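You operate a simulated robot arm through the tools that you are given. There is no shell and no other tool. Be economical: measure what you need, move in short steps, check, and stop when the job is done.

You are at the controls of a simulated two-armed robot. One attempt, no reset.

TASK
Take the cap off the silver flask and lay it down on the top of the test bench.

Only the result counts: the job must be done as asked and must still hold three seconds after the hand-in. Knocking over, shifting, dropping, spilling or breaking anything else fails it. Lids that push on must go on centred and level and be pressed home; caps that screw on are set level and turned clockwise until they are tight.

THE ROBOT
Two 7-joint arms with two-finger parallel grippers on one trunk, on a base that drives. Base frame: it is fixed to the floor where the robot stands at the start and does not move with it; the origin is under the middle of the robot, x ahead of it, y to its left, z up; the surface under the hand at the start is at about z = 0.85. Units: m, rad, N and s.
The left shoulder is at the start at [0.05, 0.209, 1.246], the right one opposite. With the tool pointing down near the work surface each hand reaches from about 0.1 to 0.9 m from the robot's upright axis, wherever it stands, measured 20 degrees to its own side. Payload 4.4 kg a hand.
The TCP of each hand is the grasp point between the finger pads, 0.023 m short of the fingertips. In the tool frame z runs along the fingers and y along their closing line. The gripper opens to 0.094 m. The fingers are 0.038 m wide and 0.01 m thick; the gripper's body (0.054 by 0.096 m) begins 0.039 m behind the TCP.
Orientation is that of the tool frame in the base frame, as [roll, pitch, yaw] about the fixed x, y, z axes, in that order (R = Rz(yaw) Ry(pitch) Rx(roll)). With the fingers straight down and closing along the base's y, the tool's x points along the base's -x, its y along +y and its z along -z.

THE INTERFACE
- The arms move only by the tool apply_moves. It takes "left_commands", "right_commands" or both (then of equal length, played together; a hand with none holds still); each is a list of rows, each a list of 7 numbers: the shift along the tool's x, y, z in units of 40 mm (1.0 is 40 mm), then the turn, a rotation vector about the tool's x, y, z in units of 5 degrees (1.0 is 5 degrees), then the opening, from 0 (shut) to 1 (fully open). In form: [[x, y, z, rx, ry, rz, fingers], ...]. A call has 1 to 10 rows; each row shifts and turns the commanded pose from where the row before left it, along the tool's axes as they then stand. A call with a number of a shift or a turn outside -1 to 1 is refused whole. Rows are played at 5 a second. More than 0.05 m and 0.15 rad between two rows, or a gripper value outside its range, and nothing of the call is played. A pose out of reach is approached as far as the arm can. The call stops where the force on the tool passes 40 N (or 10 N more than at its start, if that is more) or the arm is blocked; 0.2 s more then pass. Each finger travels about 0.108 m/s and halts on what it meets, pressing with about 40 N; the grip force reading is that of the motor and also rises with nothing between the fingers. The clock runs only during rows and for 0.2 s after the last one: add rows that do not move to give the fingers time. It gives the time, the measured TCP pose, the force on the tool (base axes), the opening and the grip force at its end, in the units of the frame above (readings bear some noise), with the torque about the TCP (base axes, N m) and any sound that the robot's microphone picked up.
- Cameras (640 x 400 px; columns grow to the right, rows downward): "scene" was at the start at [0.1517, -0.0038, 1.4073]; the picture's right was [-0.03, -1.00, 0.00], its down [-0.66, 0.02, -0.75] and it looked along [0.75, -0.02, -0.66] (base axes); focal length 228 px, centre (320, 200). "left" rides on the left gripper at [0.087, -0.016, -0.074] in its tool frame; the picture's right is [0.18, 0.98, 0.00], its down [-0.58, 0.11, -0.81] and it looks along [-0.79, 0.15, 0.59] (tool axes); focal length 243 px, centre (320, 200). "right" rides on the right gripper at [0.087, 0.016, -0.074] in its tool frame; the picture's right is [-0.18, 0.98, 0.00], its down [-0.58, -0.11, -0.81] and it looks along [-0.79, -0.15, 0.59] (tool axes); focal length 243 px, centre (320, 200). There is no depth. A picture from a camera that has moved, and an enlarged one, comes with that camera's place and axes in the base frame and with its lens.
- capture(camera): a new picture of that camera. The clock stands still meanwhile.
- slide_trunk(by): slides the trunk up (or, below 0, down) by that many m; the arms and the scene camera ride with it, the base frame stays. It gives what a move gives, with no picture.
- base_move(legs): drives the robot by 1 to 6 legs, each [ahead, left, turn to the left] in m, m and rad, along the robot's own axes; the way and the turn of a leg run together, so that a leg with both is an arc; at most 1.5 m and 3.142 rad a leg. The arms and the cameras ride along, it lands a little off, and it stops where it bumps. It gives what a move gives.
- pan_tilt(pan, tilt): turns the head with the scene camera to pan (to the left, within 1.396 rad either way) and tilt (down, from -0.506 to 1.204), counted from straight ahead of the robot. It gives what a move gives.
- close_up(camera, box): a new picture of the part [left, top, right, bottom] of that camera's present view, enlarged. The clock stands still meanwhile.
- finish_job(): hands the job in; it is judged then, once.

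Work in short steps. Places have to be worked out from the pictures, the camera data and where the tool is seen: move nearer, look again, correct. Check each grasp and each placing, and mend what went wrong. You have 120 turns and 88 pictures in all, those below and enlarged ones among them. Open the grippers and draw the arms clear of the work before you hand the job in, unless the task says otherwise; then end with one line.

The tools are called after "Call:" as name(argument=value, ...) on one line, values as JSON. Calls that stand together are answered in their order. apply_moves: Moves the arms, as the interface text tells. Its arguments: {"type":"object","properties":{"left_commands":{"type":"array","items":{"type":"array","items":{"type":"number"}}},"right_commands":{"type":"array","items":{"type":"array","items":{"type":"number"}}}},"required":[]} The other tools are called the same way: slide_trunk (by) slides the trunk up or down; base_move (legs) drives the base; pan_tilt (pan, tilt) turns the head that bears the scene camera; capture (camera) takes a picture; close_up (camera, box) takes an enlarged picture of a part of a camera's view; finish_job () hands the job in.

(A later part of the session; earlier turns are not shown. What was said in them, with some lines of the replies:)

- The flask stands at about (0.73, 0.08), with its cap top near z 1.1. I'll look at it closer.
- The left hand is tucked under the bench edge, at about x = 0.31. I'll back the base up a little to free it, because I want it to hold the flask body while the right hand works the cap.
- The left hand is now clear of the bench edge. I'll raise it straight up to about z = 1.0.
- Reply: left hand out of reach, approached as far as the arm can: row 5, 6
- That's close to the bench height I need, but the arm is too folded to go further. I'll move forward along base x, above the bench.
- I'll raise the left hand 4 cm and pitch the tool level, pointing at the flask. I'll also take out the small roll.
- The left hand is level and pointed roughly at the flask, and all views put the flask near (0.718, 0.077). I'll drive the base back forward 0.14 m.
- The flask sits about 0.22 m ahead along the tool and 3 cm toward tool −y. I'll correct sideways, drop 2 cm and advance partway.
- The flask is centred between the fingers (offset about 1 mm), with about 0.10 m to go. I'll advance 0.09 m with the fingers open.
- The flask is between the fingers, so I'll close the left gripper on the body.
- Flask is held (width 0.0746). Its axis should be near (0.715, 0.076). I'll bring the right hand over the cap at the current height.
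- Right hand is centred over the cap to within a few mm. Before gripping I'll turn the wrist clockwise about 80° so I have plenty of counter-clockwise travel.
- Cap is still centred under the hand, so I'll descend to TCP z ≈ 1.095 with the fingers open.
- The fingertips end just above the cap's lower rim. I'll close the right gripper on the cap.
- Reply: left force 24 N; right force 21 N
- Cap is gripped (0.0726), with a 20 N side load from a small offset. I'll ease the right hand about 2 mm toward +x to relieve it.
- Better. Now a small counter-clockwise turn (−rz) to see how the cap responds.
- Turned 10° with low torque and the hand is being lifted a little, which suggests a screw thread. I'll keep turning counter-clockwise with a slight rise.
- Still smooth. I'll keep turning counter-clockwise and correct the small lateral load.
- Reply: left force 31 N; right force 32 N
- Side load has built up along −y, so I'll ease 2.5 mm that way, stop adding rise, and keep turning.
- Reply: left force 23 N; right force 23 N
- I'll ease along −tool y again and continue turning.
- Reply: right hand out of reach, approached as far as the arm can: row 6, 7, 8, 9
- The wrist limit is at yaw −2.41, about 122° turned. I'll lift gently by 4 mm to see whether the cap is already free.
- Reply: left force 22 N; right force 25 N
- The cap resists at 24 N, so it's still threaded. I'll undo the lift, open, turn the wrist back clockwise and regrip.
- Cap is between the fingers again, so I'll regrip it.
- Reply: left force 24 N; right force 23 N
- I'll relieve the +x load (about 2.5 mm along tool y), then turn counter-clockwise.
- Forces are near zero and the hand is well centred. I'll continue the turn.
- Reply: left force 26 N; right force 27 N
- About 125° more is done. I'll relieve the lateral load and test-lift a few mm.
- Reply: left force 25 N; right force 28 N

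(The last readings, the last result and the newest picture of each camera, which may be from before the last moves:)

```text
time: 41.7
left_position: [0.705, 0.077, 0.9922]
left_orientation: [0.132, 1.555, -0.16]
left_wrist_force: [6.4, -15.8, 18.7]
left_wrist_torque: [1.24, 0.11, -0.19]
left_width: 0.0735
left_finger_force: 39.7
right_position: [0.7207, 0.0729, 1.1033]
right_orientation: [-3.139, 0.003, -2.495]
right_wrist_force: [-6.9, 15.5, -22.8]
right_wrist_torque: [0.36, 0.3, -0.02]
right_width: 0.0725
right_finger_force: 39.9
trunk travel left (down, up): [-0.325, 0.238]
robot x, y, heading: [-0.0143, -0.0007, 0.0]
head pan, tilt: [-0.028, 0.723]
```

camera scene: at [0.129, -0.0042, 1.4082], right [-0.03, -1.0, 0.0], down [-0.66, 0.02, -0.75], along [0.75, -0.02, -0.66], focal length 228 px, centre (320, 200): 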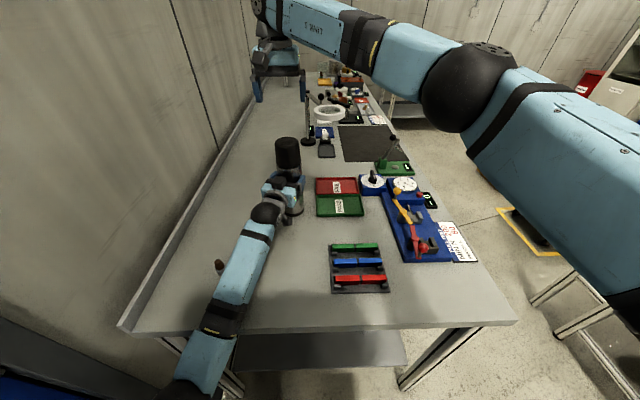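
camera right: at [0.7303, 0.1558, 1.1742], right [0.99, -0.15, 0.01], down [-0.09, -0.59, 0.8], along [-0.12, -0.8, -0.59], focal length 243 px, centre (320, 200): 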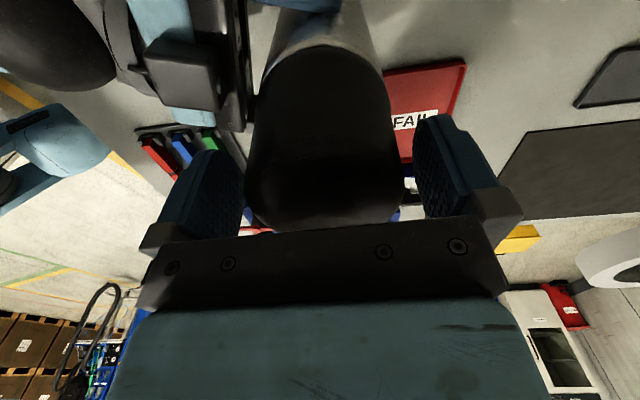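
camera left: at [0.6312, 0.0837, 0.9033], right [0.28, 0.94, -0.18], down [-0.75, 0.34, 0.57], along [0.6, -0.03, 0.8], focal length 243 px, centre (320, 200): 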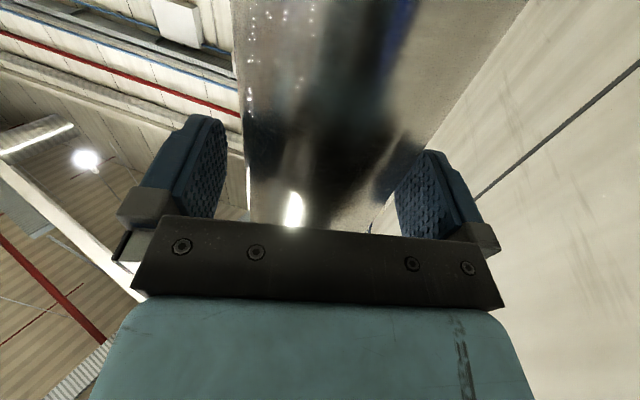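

Still threaded, so I'll do another cycle: undo the lift, open, and wind the wrist back clockwise.

Call:
apply_moves(right_commands=[[0, 0, 0.08, 0, 0, 0, 0.5], [0, 0, 0, 0, 0, 0, 0.7], [0, 0, 0, 0, 0, 0, 1], [0, 0, 0, 0, 0, 0, 1], [0, 0, 0, 0, 0, 1, 1], [0, 0, 0, 0, 0, 1, 1], [0, 0, 0, 0, 0, 1, 1], [0, 0, 0, 0, 0, 1, 1], [0, 0, 0, 0, 0, 1, 1], [0, 0, 0, 0, 0, 1, 1]])

Call:
apply_moves(right_commands=[[0, 0, 0, 0, 0, 1, 1], [0, 0, 0, 0, 0, 1, 1], [0, 0, 0, 0, 0, 1, 1], [0, 0, 0, 0, 0, 1, 1], [0, 0, 0, 0, 0, 1, 1], [0, 0, 0, 0, 0, 1, 1], [0, 0, 0, 0, 0, 1, 1], [0, 0, 0, 0, 0, 1, 1], [0, 0, 0, 0, 0, 1, 1], [0, 0, 0, 0, 0, 1, 1]])

Call:
apply_moves(right_commands=[[0, 0, 0, 0, 0, 1, 1], [0, 0, 0, 0, 0, 1, 1], [0, 0, 0, 0, 0, 1, 1], [0, 0, 0, 0, 0, 1, 1], [0, 0, 0, 0, 0, 1, 1], [0, 0, 0, 0, 0, 1, 1], [0, 0, 0, 0, 0, 1, 1], [0, 0, 0, 0, 0, 1, 1], [0, 0, 0, 0, 0, 1, 1], [0, 0, 0, 0, 0, 1, 1]])

Call:
close_up(camera="scene", box=[260, 150, 320, 200])

Call:
capture(camera="right")

```text
time: 43.9
left_position: [0.705, 0.0768, 0.991]
left_orientation: [0.294, 1.56, 0.0]
left_wrist_force: [0.7, 0.2, -1.0]
left_wrist_torque: [0.01, 0.08, 0.04]
left_width: 0.0734
left_finger_force: 40.2
right_position: [0.7222, 0.0727, 1.1027]
right_orientation: [3.139, 0.007, -3.019]
right_wrist_force: [-0.1, -1.1, 0.3]
right_wrist_torque: [0.01, 0.01, 0.0]
right_width: 0.0937
right_finger_force: 0.0
trunk travel left (down, up): [-0.325, 0.238]
robot x, y, heading: [-0.0169, -0.0011, -0.001]
head pan, tilt: [-0.028, 0.723]
```

```text
time: 46.1
left_position: [0.706, 0.0766, 0.9914]
left_orientation: [0.274, 1.56, -0.02]
left_wrist_force: [0.3, 0.3, -1.4]
left_wrist_torque: [0.0, 0.01, -0.02]
left_width: 0.074
left_finger_force: 40.3
right_position: [0.7226, 0.0722, 1.1016]
right_orientation: [3.133, 0.003, 2.39]
right_wrist_force: [0.2, 0.3, -0.4]
right_wrist_torque: [0.04, -0.02, -0.02]
right_width: 0.0942
right_finger_force: 0.1
trunk travel left (down, up): [-0.325, 0.238]
robot x, y, heading: [-0.0196, 0.0001, -0.009]
head pan, tilt: [-0.028, 0.723]
```

```text
time: 48.3
left_position: [0.706, 0.0766, 0.9911]
left_orientation: [0.276, 1.559, -0.015]
left_wrist_force: [0.3, -0.2, 0.2]
left_wrist_torque: [-0.01, 0.08, -0.02]
left_width: 0.0738
left_finger_force: 39.9
right_position: [0.7219, 0.0718, 1.1018]
right_orientation: [3.136, -0.002, 1.519]
right_wrist_force: [-0.7, 0.6, 1.1]
right_wrist_torque: [0.0, -0.03, 0.01]
right_width: 0.0941
right_finger_force: 0.0
trunk travel left (down, up): [-0.325, 0.238]
robot x, y, heading: [-0.0176, -0.0032, -0.008]
head pan, tilt: [-0.028, 0.723]
```

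```text
8.00 times, centred on (290, 175) of scene
camera zoom: at [0.1295, -0.0061, 1.408], right [-0.03, -1.0, 0.0], down [-0.66, 0.02, -0.75], along [0.75, -0.02, -0.66], focal length 1824 px, centre (560, 400)
```

zoom: 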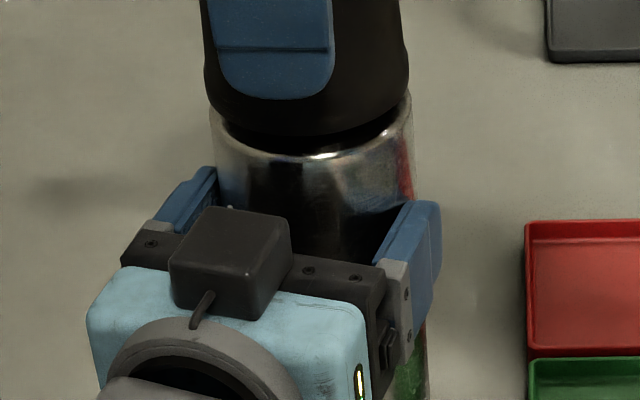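

```text
61 pictures are left
camera right: at [0.7411, 0.1564, 1.1771], right [0.97, -0.24, 0.01], down [-0.14, -0.58, 0.8], along [-0.19, -0.78, -0.59], focal length 243 px, centre (320, 200)
```

right: 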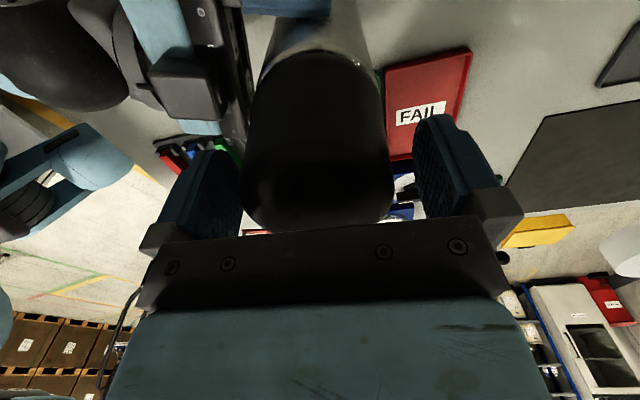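

A gap is opening under the cap, so it's unscrewing. I'll regrip and turn again.

Call:
apply_moves(right_commands=[[0, 0, 0, 0, 0, 0, 0.88], [0, 0, 0, 0, 0, 0, 0.82], [0, 0, 0, 0, 0, 0, 0.76], [0, 0, 0, 0, 0, 0, 0.7], [0, 0, 0, 0, 0, 0, 0.6], [0, 0, 0, 0, 0, 0, 0.5]])

```text
time: 49.7
left_position: [0.7049, 0.0754, 0.9904]
left_orientation: [0.288, 1.56, -0.007]
left_wrist_force: [21.7, 1.3, -1.5]
left_wrist_torque: [-0.3, 1.05, 0.08]
left_width: 0.0737
left_finger_force: 40.0
right_position: [0.7217, 0.0725, 1.102]
right_orientation: [3.137, -0.005, 1.52]
right_wrist_force: [-21.3, -1.0, 0.6]
right_wrist_torque: [0.1, 1.35, 0.0]
right_width: 0.0726
right_finger_force: 40.3
trunk travel left (down, up): [-0.325, 0.238]
robot x, y, heading: [-0.0155, -0.0043, -0.001]
head pan, tilt: [-0.028, 0.723]
```

Call:
apply_moves(right_commands=[[0, -0.06, 0, 0, 0, 0, 0.5], [0, 0, -0.003, 0, 0, -1, 0.5], [0, 0, -0.003, 0, 0, -1, 0.5], [0, 0, -0.003, 0, 0, -1, 0.5], [0, 0, -0.003, 0, 0, -1, 0.5], [0, 0, -0.003, 0, 0, -1, 0.5], [0, 0, -0.003, 0, 0, -1, 0.5], [0, 0, -0.003, 0, 0, -1, 0.5], [0, 0, -0.003, 0, 0, -1, 0.5], [0, 0, -0.003, 0, 0, -1, 0.5]])

```text
time: 51.9
left_position: [0.7044, 0.0757, 0.9904]
left_orientation: [0.254, 1.557, -0.036]
left_wrist_force: [-19.3, -2.0, 0.0]
left_wrist_torque: [0.2, -1.12, -0.1]
left_width: 0.0736
left_finger_force: 40.2
right_position: [0.7194, 0.0716, 1.1025]
right_orientation: [3.135, 0.004, 2.305]
right_wrist_force: [19.5, 2.1, -1.9]
right_wrist_torque: [-0.02, -1.09, 0.02]
right_width: 0.0725
right_finger_force: 40.1
trunk travel left (down, up): [-0.325, 0.238]
robot x, y, heading: [-0.0158, 0.0004, -0.002]
head pan, tilt: [-0.028, 0.723]
```

Smooth so far. I'll trim the side load by about 1.5 mm and go on.

Call:
apply_moves(right_commands=[[-0.025, 0.028, -0.003, 0, 0, -1, 0.5], [0, 0, -0.003, 0, 0, -1, 0.5], [0, 0, -0.003, 0, 0, -1, 0.5], [0, 0, -0.003, 0, 0, -1, 0.5], [0, 0, -0.003, 0, 0, -1, 0.5], [0, 0, -0.003, 0, 0, -1, 0.5], [0, 0, -0.003, 0, 0, -1, 0.5], [0, 0, -0.003, 0, 0, -1, 0.5]])

Call:
apply_moves(right_commands=[[0, 0, -0.003, 0, 0, -1, 0.5], [0, 0, -0.003, 0, 0, -1, 0.5], [0, 0, -0.003, 0, 0, -1, 0.5], [0, 0, -0.003, 0, 0, -1, 0.5], [0, 0, -0.003, 0, 0, -1, 0.5], [0, 0, -0.003, 0, 0, -1, 0.5], [0, 0, -0.003, 0, 0, -1, 0.5], [0, 0, -0.003, 0, 0, -1, 0.5]])

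Call:
apply_moves(right_commands=[[0, 0, -0.05, 0, 0, 0, 0.5], [0, 0, -0.05, 0, 0, 0, 0.5]])

```text
time: 53.7
left_position: [0.7054, 0.0771, 0.99]
left_orientation: [0.294, 1.558, 0.003]
left_wrist_force: [20.9, 7.8, 0.9]
left_wrist_torque: [-0.3, 1.14, 0.23]
left_width: 0.0738
left_finger_force: 40.0
right_position: [0.7213, 0.073, 1.1022]
right_orientation: [3.14, 0.005, 3.005]
right_wrist_force: [-20.1, -7.3, -4.7]
right_wrist_torque: [-0.53, 1.15, 0.02]
right_width: 0.0723
right_finger_force: 40.1
trunk travel left (down, up): [-0.325, 0.238]
robot x, y, heading: [-0.0167, 0.0009, -0.001]
head pan, tilt: [-0.028, 0.723]
```

```text
time: 55.5
left_position: [0.7047, 0.0756, 0.9891]
left_orientation: [0.385, 1.562, 0.091]
left_wrist_force: [0.0, 0.5, 0.8]
left_wrist_torque: [0.02, 0.07, 0.02]
left_width: 0.0735
left_finger_force: 39.5
right_position: [0.7223, 0.0721, 1.1069]
right_orientation: [-3.139, 0.01, -2.581]
right_wrist_force: [0.3, -1.2, -1.2]
right_wrist_torque: [0.03, -0.01, 0.01]
right_width: 0.0722
right_finger_force: 39.6
trunk travel left (down, up): [-0.325, 0.238]
robot x, y, heading: [-0.0165, -0.0011, -0.004]
head pan, tilt: [-0.028, 0.723]
```

```text
time: 56.1
left_position: [0.7051, 0.0756, 0.9902]
left_orientation: [0.274, 1.56, -0.02]
left_wrist_force: [-0.5, -0.1, 0.2]
left_wrist_torque: [0.02, 0.08, -0.03]
left_width: 0.0737
left_finger_force: 40.2
right_position: [0.7206, 0.0718, 1.1086]
right_orientation: [-3.141, 0.006, -2.58]
right_wrist_force: [0.5, -0.2, -0.6]
right_wrist_torque: [-0.01, 0.01, -0.01]
right_width: 0.0725
right_finger_force: 40.2
trunk travel left (down, up): [-0.325, 0.238]
robot x, y, heading: [-0.0176, 0.0001, -0.004]
head pan, tilt: [-0.028, 0.723]
```

Forces have dropped to zero during the lift: the cap is free. I'll lift straight up 10 cm.

Call:
apply_moves(right_commands=[[0, 0, -0.3, 0, 0, 0, 0.5], [0, 0, -0.4, 0, 0, 0, 0.5], [0, 0, -0.6, 0, 0, 0, 0.5], [0, 0, -0.6, 0, 0, 0, 0.5], [0, 0, -0.6, 0, 0, 0, 0.5]])

Call:
capture(camera="scene")

Call:
capture(camera="right")

```text
time: 57.3
left_position: [0.7054, 0.0761, 0.9899]
left_orientation: [0.277, 1.557, -0.015]
left_wrist_force: [-0.9, 0.2, -0.1]
left_wrist_torque: [0.0, 0.08, -0.07]
left_width: 0.0736
left_finger_force: 40.3
right_position: [0.7206, 0.0719, 1.2098]
right_orientation: [-3.141, 0.007, -2.584]
right_wrist_force: [0.2, -0.1, -0.2]
right_wrist_torque: [0.02, -0.02, 0.0]
right_width: 0.0725
right_finger_force: 39.6
trunk travel left (down, up): [-0.325, 0.238]
robot x, y, heading: [-0.0162, -0.0035, 0.0]
head pan, tilt: [-0.028, 0.723]
```

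```text
60 pictures are left
camera scene: at [0.1295, -0.0061, 1.408], right [-0.03, -1.0, 0.0], down [-0.66, 0.02, -0.75], along [0.75, -0.02, -0.66], focal length 228 px, centre (320, 200)
```

scene: 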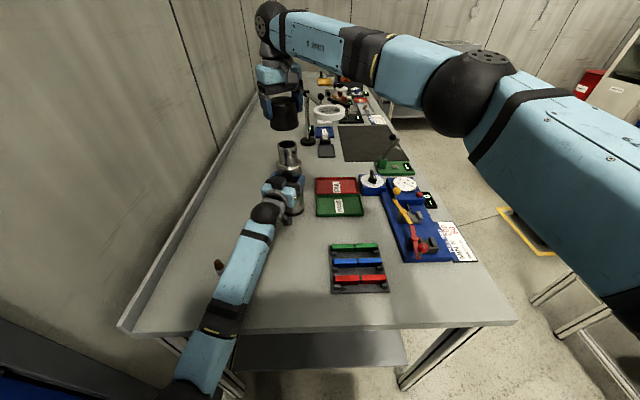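

```text
59 pictures are left
camera right: at [0.637, 0.039, 1.2836], right [-0.37, 0.93, 0.0], down [0.55, 0.21, 0.81], along [0.75, 0.3, -0.59], focal length 243 px, centre (320, 200)
```

right: 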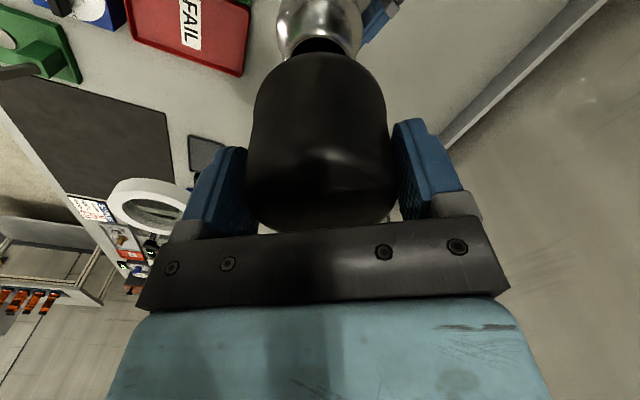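

The cap is off and the flask neck is visible. Next I'll open the left gripper and pull it straight back along its own axis.

Call:
apply_moves(left_commands=[[0, 0, 0, 0, 0, 0, 0.85], [0, 0, 0, 0, 0, 0, 1], [0, 0, 0, 0, 0, 0, 1], [0, 0, -0.4, 0, 0, 0, 1], [0, 0, -0.7, 0, 0, 0, 1], [0, 0, -0.9, 0, 0, 0, 1], [0, 0, -1, 0, 0, 0, 1], [0, 0, -1, 0, 0, 0, 1], [0, 0, -1, 0, 0, 0, 1], [0, 0, -1, 0, 0, 0, 1]])

Call:
capture(camera="scene")

```text
time: 59.4
left_position: [0.5573, 0.1239, 1.0951]
left_orientation: [-0.014, 1.369, -0.302]
left_wrist_force: [0.3, -0.5, 0.4]
left_wrist_torque: [-0.01, 0.03, 0.01]
left_width: 0.0942
left_finger_force: 0.1
right_position: [0.7252, 0.0731, 1.2116]
right_orientation: [-3.141, 0.002, -2.583]
right_wrist_force: [-0.3, 0.0, -0.7]
right_wrist_torque: [0.03, -0.01, 0.0]
right_width: 0.0723
right_finger_force: 39.7
trunk travel left (down, up): [-0.325, 0.238]
robot x, y, heading: [-0.0192, 0.0044, -0.003]
head pan, tilt: [-0.028, 0.723]
stopped in row 10 (left hand): the arm was blocked; the commanded pose is now the measured one
```

```text
58 pictures are left
camera scene: at [0.1351, -0.0045, 1.4136], right [-0.03, -1.0, 0.0], down [-0.66, 0.02, -0.75], along [0.75, -0.02, -0.66], focal length 228 px, centre (320, 200)
```

scene: 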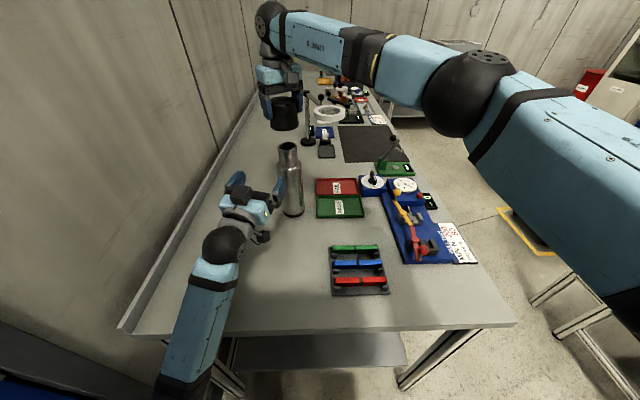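

The left arm was blocked, probably its elbow or forearm on the bench edge. I'll check around it before moving.

Call:
close_up(camera="scene", box=[120, 150, 320, 400])

Call:
capture(camera="left")

```text
1.60 times, centred on (220, 275) of scene
camera zoom: at [0.1351, -0.0045, 1.4136], right [-0.03, -1.0, 0.0], down [-0.66, 0.02, -0.75], along [0.75, -0.02, -0.66], focal length 365 px, centre (480, 80)
```

zoom: 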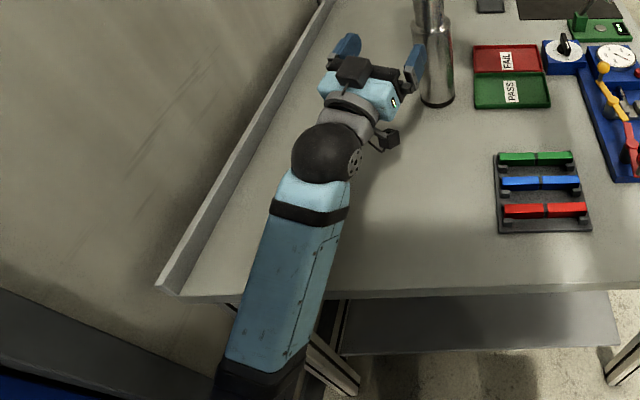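

```text
56 pictures are left
camera left: at [0.5, 0.1238, 0.9959], right [0.32, 0.93, -0.18], down [-0.84, 0.36, 0.41], along [0.45, 0.02, 0.89], focal length 243 px, centre (320, 200)
```

left: 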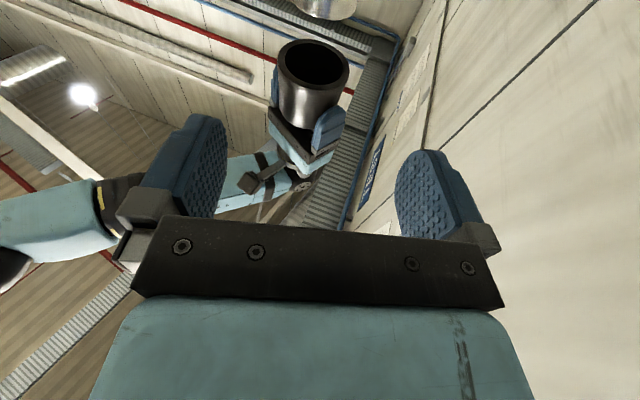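

The forearm slopes down to a low elbow against the bench's front edge. Raising the trunk lifts both arms clear vertically, so I'll go up 0.15 m.

Call:
slide_trunk(by=0.15)

Call:
capture(camera="scene")

```text
time: 61.1
left_position: [0.5579, 0.1234, 1.2399]
left_orientation: [-0.011, 1.37, -0.301]
left_wrist_force: [1.1, 1.0, 0.2]
left_wrist_torque: [-0.01, -0.01, 0.02]
left_width: 0.0938
left_finger_force: 0.1
right_position: [0.7254, 0.0727, 1.3539]
right_orientation: [3.141, 0.001, -2.583]
right_wrist_force: [0.1, 0.3, -0.4]
right_wrist_torque: [-0.02, 0.0, -0.01]
right_width: 0.0724
right_finger_force: 39.7
trunk travel left (down, up): [-0.475, 0.088]
robot x, y, heading: [-0.0136, -0.0014, -0.002]
head pan, tilt: [-0.028, 0.723]
```

```text
55 pictures are left
camera scene: at [0.1358, -0.0046, 1.557], right [-0.03, -1.0, 0.0], down [-0.66, 0.02, -0.75], along [0.75, -0.02, -0.66], focal length 228 px, centre (320, 200)
```

scene: 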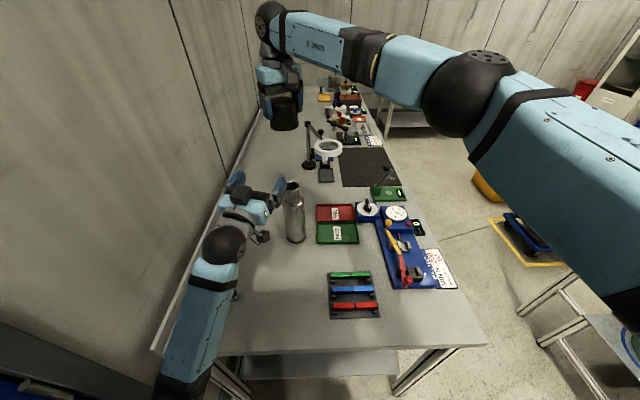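

All clear now, the flask stands, and the cap is held. I'll draw the left hand back along −x out of the working area.

Call:
apply_moves(left_commands=[[-0.19, -0.296, -0.936, 0, 0, 0, 1], [-0.19, -0.296, -0.936, 0, 0, 0, 1], [-0.19, -0.296, -0.936, 0, 0, 0, 1], [-0.19, -0.296, -0.936, 0, 0, 0, 1]])

Call:
capture(camera="scene")

```text
time: 62.3
left_position: [0.413, 0.1538, 1.2414]
left_orientation: [0.241, 1.349, 0.013]
left_wrist_force: [-0.1, 0.8, -0.7]
left_wrist_torque: [0.02, -0.02, -0.01]
left_width: 0.0939
left_finger_force: 0.0
right_position: [0.7255, 0.0746, 1.3548]
right_orientation: [3.141, -0.001, -2.583]
right_wrist_force: [-0.2, -0.2, 0.2]
right_wrist_torque: [0.01, -0.02, 0.05]
right_width: 0.0722
right_finger_force: 39.8
trunk travel left (down, up): [-0.475, 0.088]
robot x, y, heading: [-0.0168, -0.0013, -0.004]
head pan, tilt: [-0.028, 0.723]
stopped in row 4 (left hand): the arm was blocked; the commanded pose is now the measured one
```

```text
54 pictures are left
camera scene: at [0.1365, -0.0049, 1.557], right [-0.03, -1.0, 0.0], down [-0.66, 0.02, -0.75], along [0.75, -0.02, -0.66], focal length 228 px, centre (320, 200)
```

scene: 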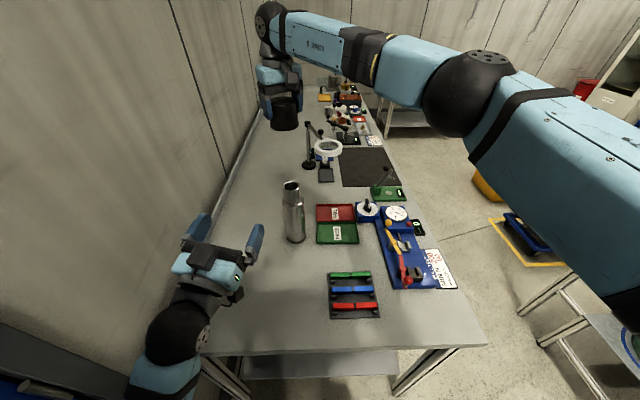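

The left hand stopped well clear, high and back, so I'll leave it there. Free bench area at about (0.57, 0.07); I'll move the cap over there at height.

Call:
apply_moves(right_commands=[[0.84, 0.49, 0, 0, 0, 0, 0.5], [0.84, 0.49, 0, 0, 0, 0, 0.5], [0.84, 0.49, 0, 0, 0, 0, 0.5], [0.84, 0.49, 0, 0, 0, 0, 0.5]])

Call:
capture(camera="scene")

Call:
capture(camera="right")

```text
time: 63.3
left_position: [0.4113, 0.1522, 1.2429]
left_orientation: [0.243, 1.347, 0.015]
left_wrist_force: [-0.3, -0.1, -1.2]
left_wrist_torque: [0.0, 0.03, -0.02]
left_width: 0.094
left_finger_force: 0.2
right_position: [0.5691, 0.0665, 1.3568]
right_orientation: [-3.141, 0.004, -2.582]
right_wrist_force: [-0.4, -0.6, -0.3]
right_wrist_torque: [0.01, -0.01, 0.02]
right_width: 0.0721
right_finger_force: 39.8
trunk travel left (down, up): [-0.475, 0.088]
robot x, y, heading: [-0.0174, 0.001, -0.002]
head pan, tilt: [-0.028, 0.723]
```

```text
53 pictures are left
camera scene: at [0.1344, -0.0054, 1.5573], right [-0.03, -1.0, 0.0], down [-0.66, 0.02, -0.75], along [0.75, -0.02, -0.66], focal length 228 px, centre (320, 200)
```

scene: 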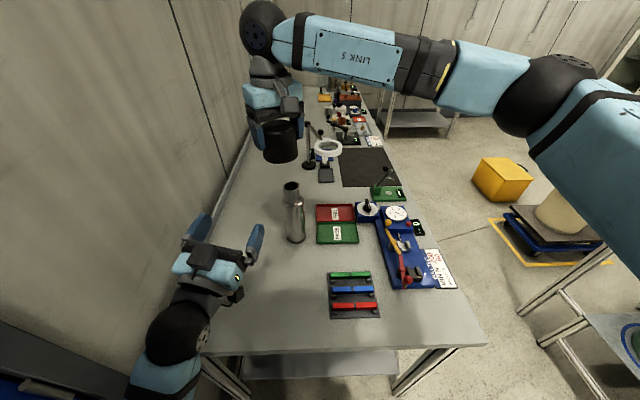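

```text
52 pictures are left
camera right: at [0.4851, 0.0337, 1.4318], right [-0.37, 0.93, 0.0], down [0.55, 0.21, 0.81], along [0.75, 0.3, -0.59], focal length 243 px, centre (320, 200)
```

right: 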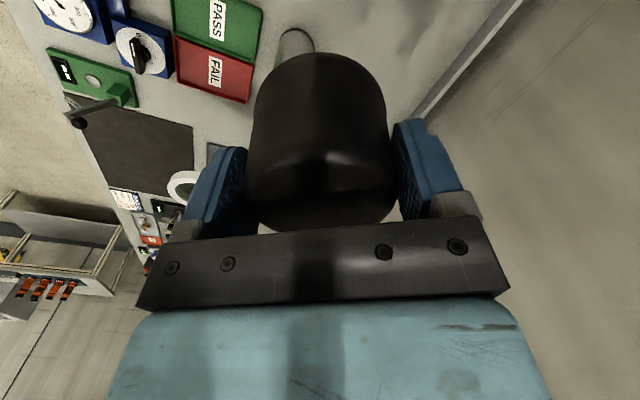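

Clear below. I'll descend 0.40 m, to about z = 0.957.

Call:
apply_moves(right_commands=[[0, 0, 1, 0, 0, 0, 0.5], [0, 0, 1, 0, 0, 0, 0.5], [0, 0, 1, 0, 0, 0, 0.5], [0, 0, 1, 0, 0, 0, 0.5], [0, 0, 1, 0, 0, 0, 0.5], [0, 0, 1, 0, 0, 0, 0.5], [0, 0, 1, 0, 0, 0, 0.5], [0, 0, 1, 0, 0, 0, 0.5], [0, 0, 1, 0, 0, 0, 0.5]])

Call:
capture(camera="scene")

```text
time: 65.3
left_position: [0.4139, 0.1537, 1.2408]
left_orientation: [0.243, 1.351, 0.013]
left_wrist_force: [-0.2, -0.1, 0.2]
left_wrist_torque: [-0.05, 0.0, 0.01]
left_width: 0.0938
left_finger_force: 0.1
right_position: [0.5683, 0.0689, 0.9938]
right_orientation: [-3.141, 0.001, -2.583]
right_wrist_force: [0.0, -0.4, -0.8]
right_wrist_torque: [-0.03, -0.02, -0.03]
right_width: 0.0723
right_finger_force: 39.7
trunk travel left (down, up): [-0.475, 0.088]
robot x, y, heading: [-0.0136, -0.0017, -0.001]
head pan, tilt: [-0.028, 0.723]
```

```text
51 pictures are left
camera scene: at [0.1362, -0.0045, 1.5571], right [-0.03, -1.0, 0.0], down [-0.66, 0.02, -0.75], along [0.75, -0.02, -0.66], focal length 228 px, centre (320, 200)
```

scene: 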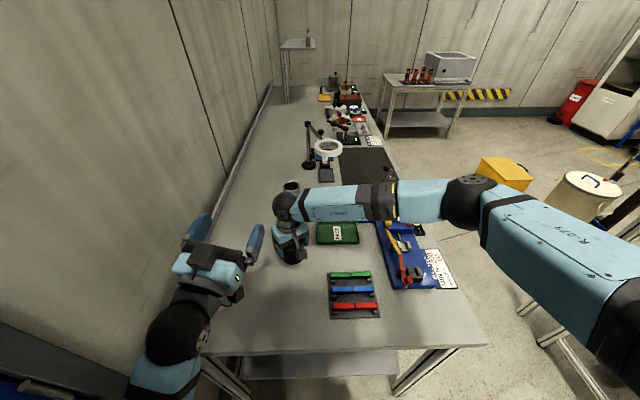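

Descending further, slowly, until the cap meets the bench.

Call:
apply_moves(right_commands=[[0, 0, 0.7, 0, 0, 0, 0.5], [0, 0, 0.6, 0, 0, 0, 0.5], [0, 0, 0.4, 0, 0, 0, 0.5], [0, 0, 0.25, 0, 0, 0, 0.5], [0, 0, 0.15, 0, 0, 0, 0.5]])

Call:
close_up(camera="scene", box=[250, 180, 370, 320])

Call:
capture(camera="right")

```text
time: 66.5
left_position: [0.4129, 0.1527, 1.2426]
left_orientation: [0.241, 1.349, 0.011]
left_wrist_force: [0.5, 0.5, -0.1]
left_wrist_torque: [-0.01, 0.03, 0.01]
left_width: 0.094
left_finger_force: 0.1
right_position: [0.5706, 0.0693, 0.9114]
right_orientation: [-3.142, 0.002, -2.583]
right_wrist_force: [0.1, 1.0, -0.4]
right_wrist_torque: [0.02, -0.01, 0.01]
right_width: 0.0722
right_finger_force: 39.9
trunk travel left (down, up): [-0.475, 0.088]
robot x, y, heading: [-0.015, 0.0008, -0.007]
head pan, tilt: [-0.028, 0.723]
```

```text
2.86 times, centred on (310, 250) of scene
camera zoom: at [0.1355, -0.0044, 1.5571], right [-0.03, -1.0, 0.0], down [-0.66, 0.02, -0.75], along [0.75, -0.02, -0.66], focal length 652 px, centre (349, 57)
```

zoom: 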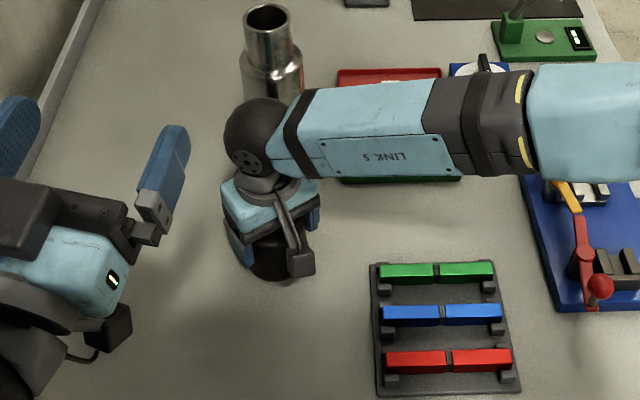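

```text
49 pictures are left
camera right: at [0.4873, 0.0359, 0.985], right [-0.37, 0.93, 0.0], down [0.55, 0.22, 0.81], along [0.75, 0.3, -0.59], focal length 243 px, centre (320, 200)
```

right: 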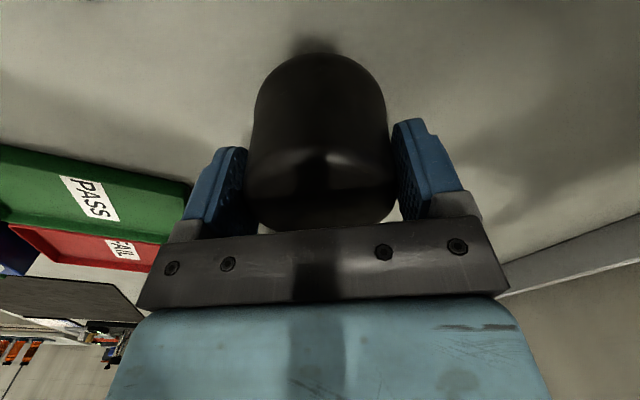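

A small gap remains. I'll go down in small steps and watch the force.

Call:
apply_moves(right_commands=[[0, 0, 0.15, 0, 0, 0, 0.5], [0, 0, 0.1, 0, 0, 0, 0.5], [0, 0, 0.05, 0, 0, 0, 0.5]])

```text
time: 67.3
left_position: [0.4112, 0.1524, 1.2417]
left_orientation: [0.242, 1.346, 0.011]
left_wrist_force: [0.3, 1.5, 0.1]
left_wrist_torque: [0.0, -0.01, -0.04]
left_width: 0.094
left_finger_force: 0.0
right_position: [0.5698, 0.0684, 0.9003]
right_orientation: [3.141, 0.004, -2.582]
right_wrist_force: [-1.0, -0.8, 11.6]
right_wrist_torque: [0.21, -0.25, -0.03]
right_width: 0.0725
right_finger_force: 39.6
trunk travel left (down, up): [-0.475, 0.088]
robot x, y, heading: [-0.0161, 0.0023, -0.005]
head pan, tilt: [-0.028, 0.723]
```

Contact at 11.6 N: the cap is on the bench. I'll open the gripper and then raise it straight up.

Call:
apply_moves(right_commands=[[0, 0, 0, 0, 0, 0, 0.8], [0, 0, 0, 0, 0, 0, 0.9], [0, 0, 0, 0, 0, 0, 1], [0, 0, 0, 0, 0, 0, 1], [0, 0, -0.5, 0, 0, 0, 1], [0, 0, -1, 0, 0, 0, 1], [0, 0, -1, 0, 0, 0, 1], [0, 0, -1, 0, 0, 0, 1], [0, 0, -1, 0, 0, 0, 1], [0, 0, -1, 0, 0, 0, 1]])

Call:
apply_moves(right_commands=[[0, 0, -1, 0, 0, 0, 1], [0, 0, -1, 0, 0, 0, 1], [0, 0, -1, 0, 0, 0, 1], [-0.8, -0.5, 0, 0, 0, 0, 1], [0, -1, 0, 0, 0, 0, 1], [0, -1, 0, 0, 0, 0, 1], [0, -1, 0, 0, 0, 0, 1]])

Call:
capture(camera="scene")

```text
time: 69.5
left_position: [0.4117, 0.1525, 1.2411]
left_orientation: [0.243, 1.35, 0.013]
left_wrist_force: [-0.3, 0.4, 0.3]
left_wrist_torque: [0.0, -0.04, 0.0]
left_width: 0.0942
left_finger_force: 0.0
right_position: [0.5675, 0.0677, 1.119]
right_orientation: [-3.141, 0.001, -2.582]
right_wrist_force: [-0.1, -0.1, 0.5]
right_wrist_torque: [0.03, 0.01, 0.01]
right_width: 0.094
right_finger_force: 0.0
trunk travel left (down, up): [-0.475, 0.088]
robot x, y, heading: [-0.0175, -0.0012, -0.004]
head pan, tilt: [-0.028, 0.723]
```

```text
time: 71.1
left_position: [0.4135, 0.1524, 1.2405]
left_orientation: [0.245, 1.35, 0.016]
left_wrist_force: [0.0, 0.1, 0.0]
left_wrist_torque: [0.02, 0.02, 0.03]
left_width: 0.0942
left_finger_force: 0.0
right_position: [0.6721, -0.0332, 1.2384]
right_orientation: [3.141, 0.002, -2.581]
right_wrist_force: [0.4, -0.2, 0.3]
right_wrist_torque: [0.01, 0.01, 0.01]
right_width: 0.0941
right_finger_force: 0.1
trunk travel left (down, up): [-0.475, 0.088]
robot x, y, heading: [-0.0155, 0.0002, -0.007]
head pan, tilt: [-0.028, 0.723]
```

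```text
48 pictures are left
camera scene: at [0.1363, -0.0057, 1.557], right [-0.03, -1.0, 0.0], down [-0.66, 0.02, -0.75], along [0.75, -0.02, -0.66], focal length 228 px, centre (320, 200)
```

scene: 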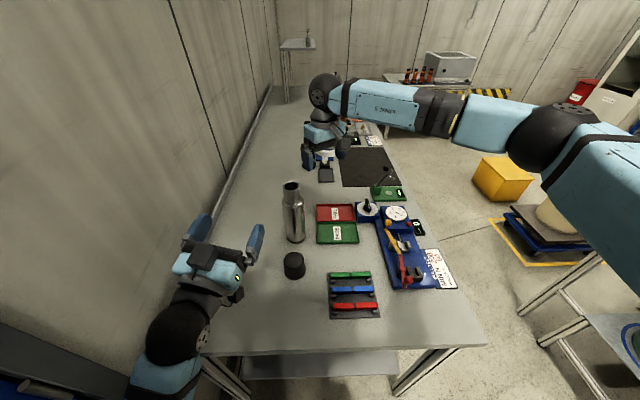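

The cap stands on the bench beside the flask. The left hand hides the small brown bottle, so I'll raise that hand a little to check the bottle.

Call:
apply_moves(left_commands=[[-1, 0, 0, 0, 0, 0, 1], [-1, 0, 0, 0, 0, 0, 1], [-1, 0, 0, 0, 0, 0, 1]])

Call:
close_up(camera="scene", box=[150, 160, 370, 360])

```text
time: 71.9
left_position: [0.4396, 0.1351, 1.3197]
left_orientation: [0.552, 1.345, 0.317]
left_wrist_force: [1.1, 1.2, 0.4]
left_wrist_torque: [0.0, -0.01, 0.0]
left_width: 0.094
left_finger_force: 0.1
left hand out of reach, approached as far as the arm can: row 1, 2, 3
right_position: [0.6723, -0.0316, 1.2386]
right_orientation: [3.141, 0.001, -2.581]
right_wrist_force: [0.8, 0.7, -0.1]
right_wrist_torque: [-0.02, -0.01, -0.01]
right_width: 0.094
right_finger_force: 0.1
trunk travel left (down, up): [-0.475, 0.088]
robot x, y, heading: [-0.0185, 0.0001, -0.007]
head pan, tilt: [-0.028, 0.723]
```

```text
2.00 times, centred on (260, 260) of scene
camera zoom: at [0.1367, -0.0047, 1.5569], right [-0.03, -1.0, 0.0], down [-0.66, 0.02, -0.75], along [0.75, -0.02, -0.66], focal length 456 px, centre (440, 80)
```

zoom: 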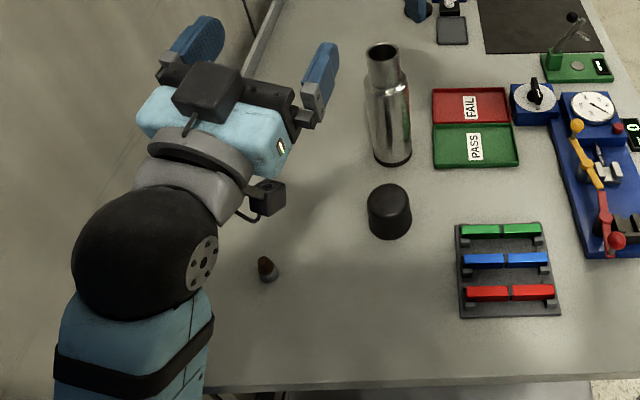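

The bottle is upright and unmoved, the cap rests on the bench top, and the flask stands in place. Both grippers are open and clear, so I'm handing the job in.

Call:
finish_job()

```text
The job is handed in.
```

The silver flask's cap is unscrewed and stands on the bench top just in front of the flask. The flask is upright, nothing else looks disturbed, and both arms are open and clear.
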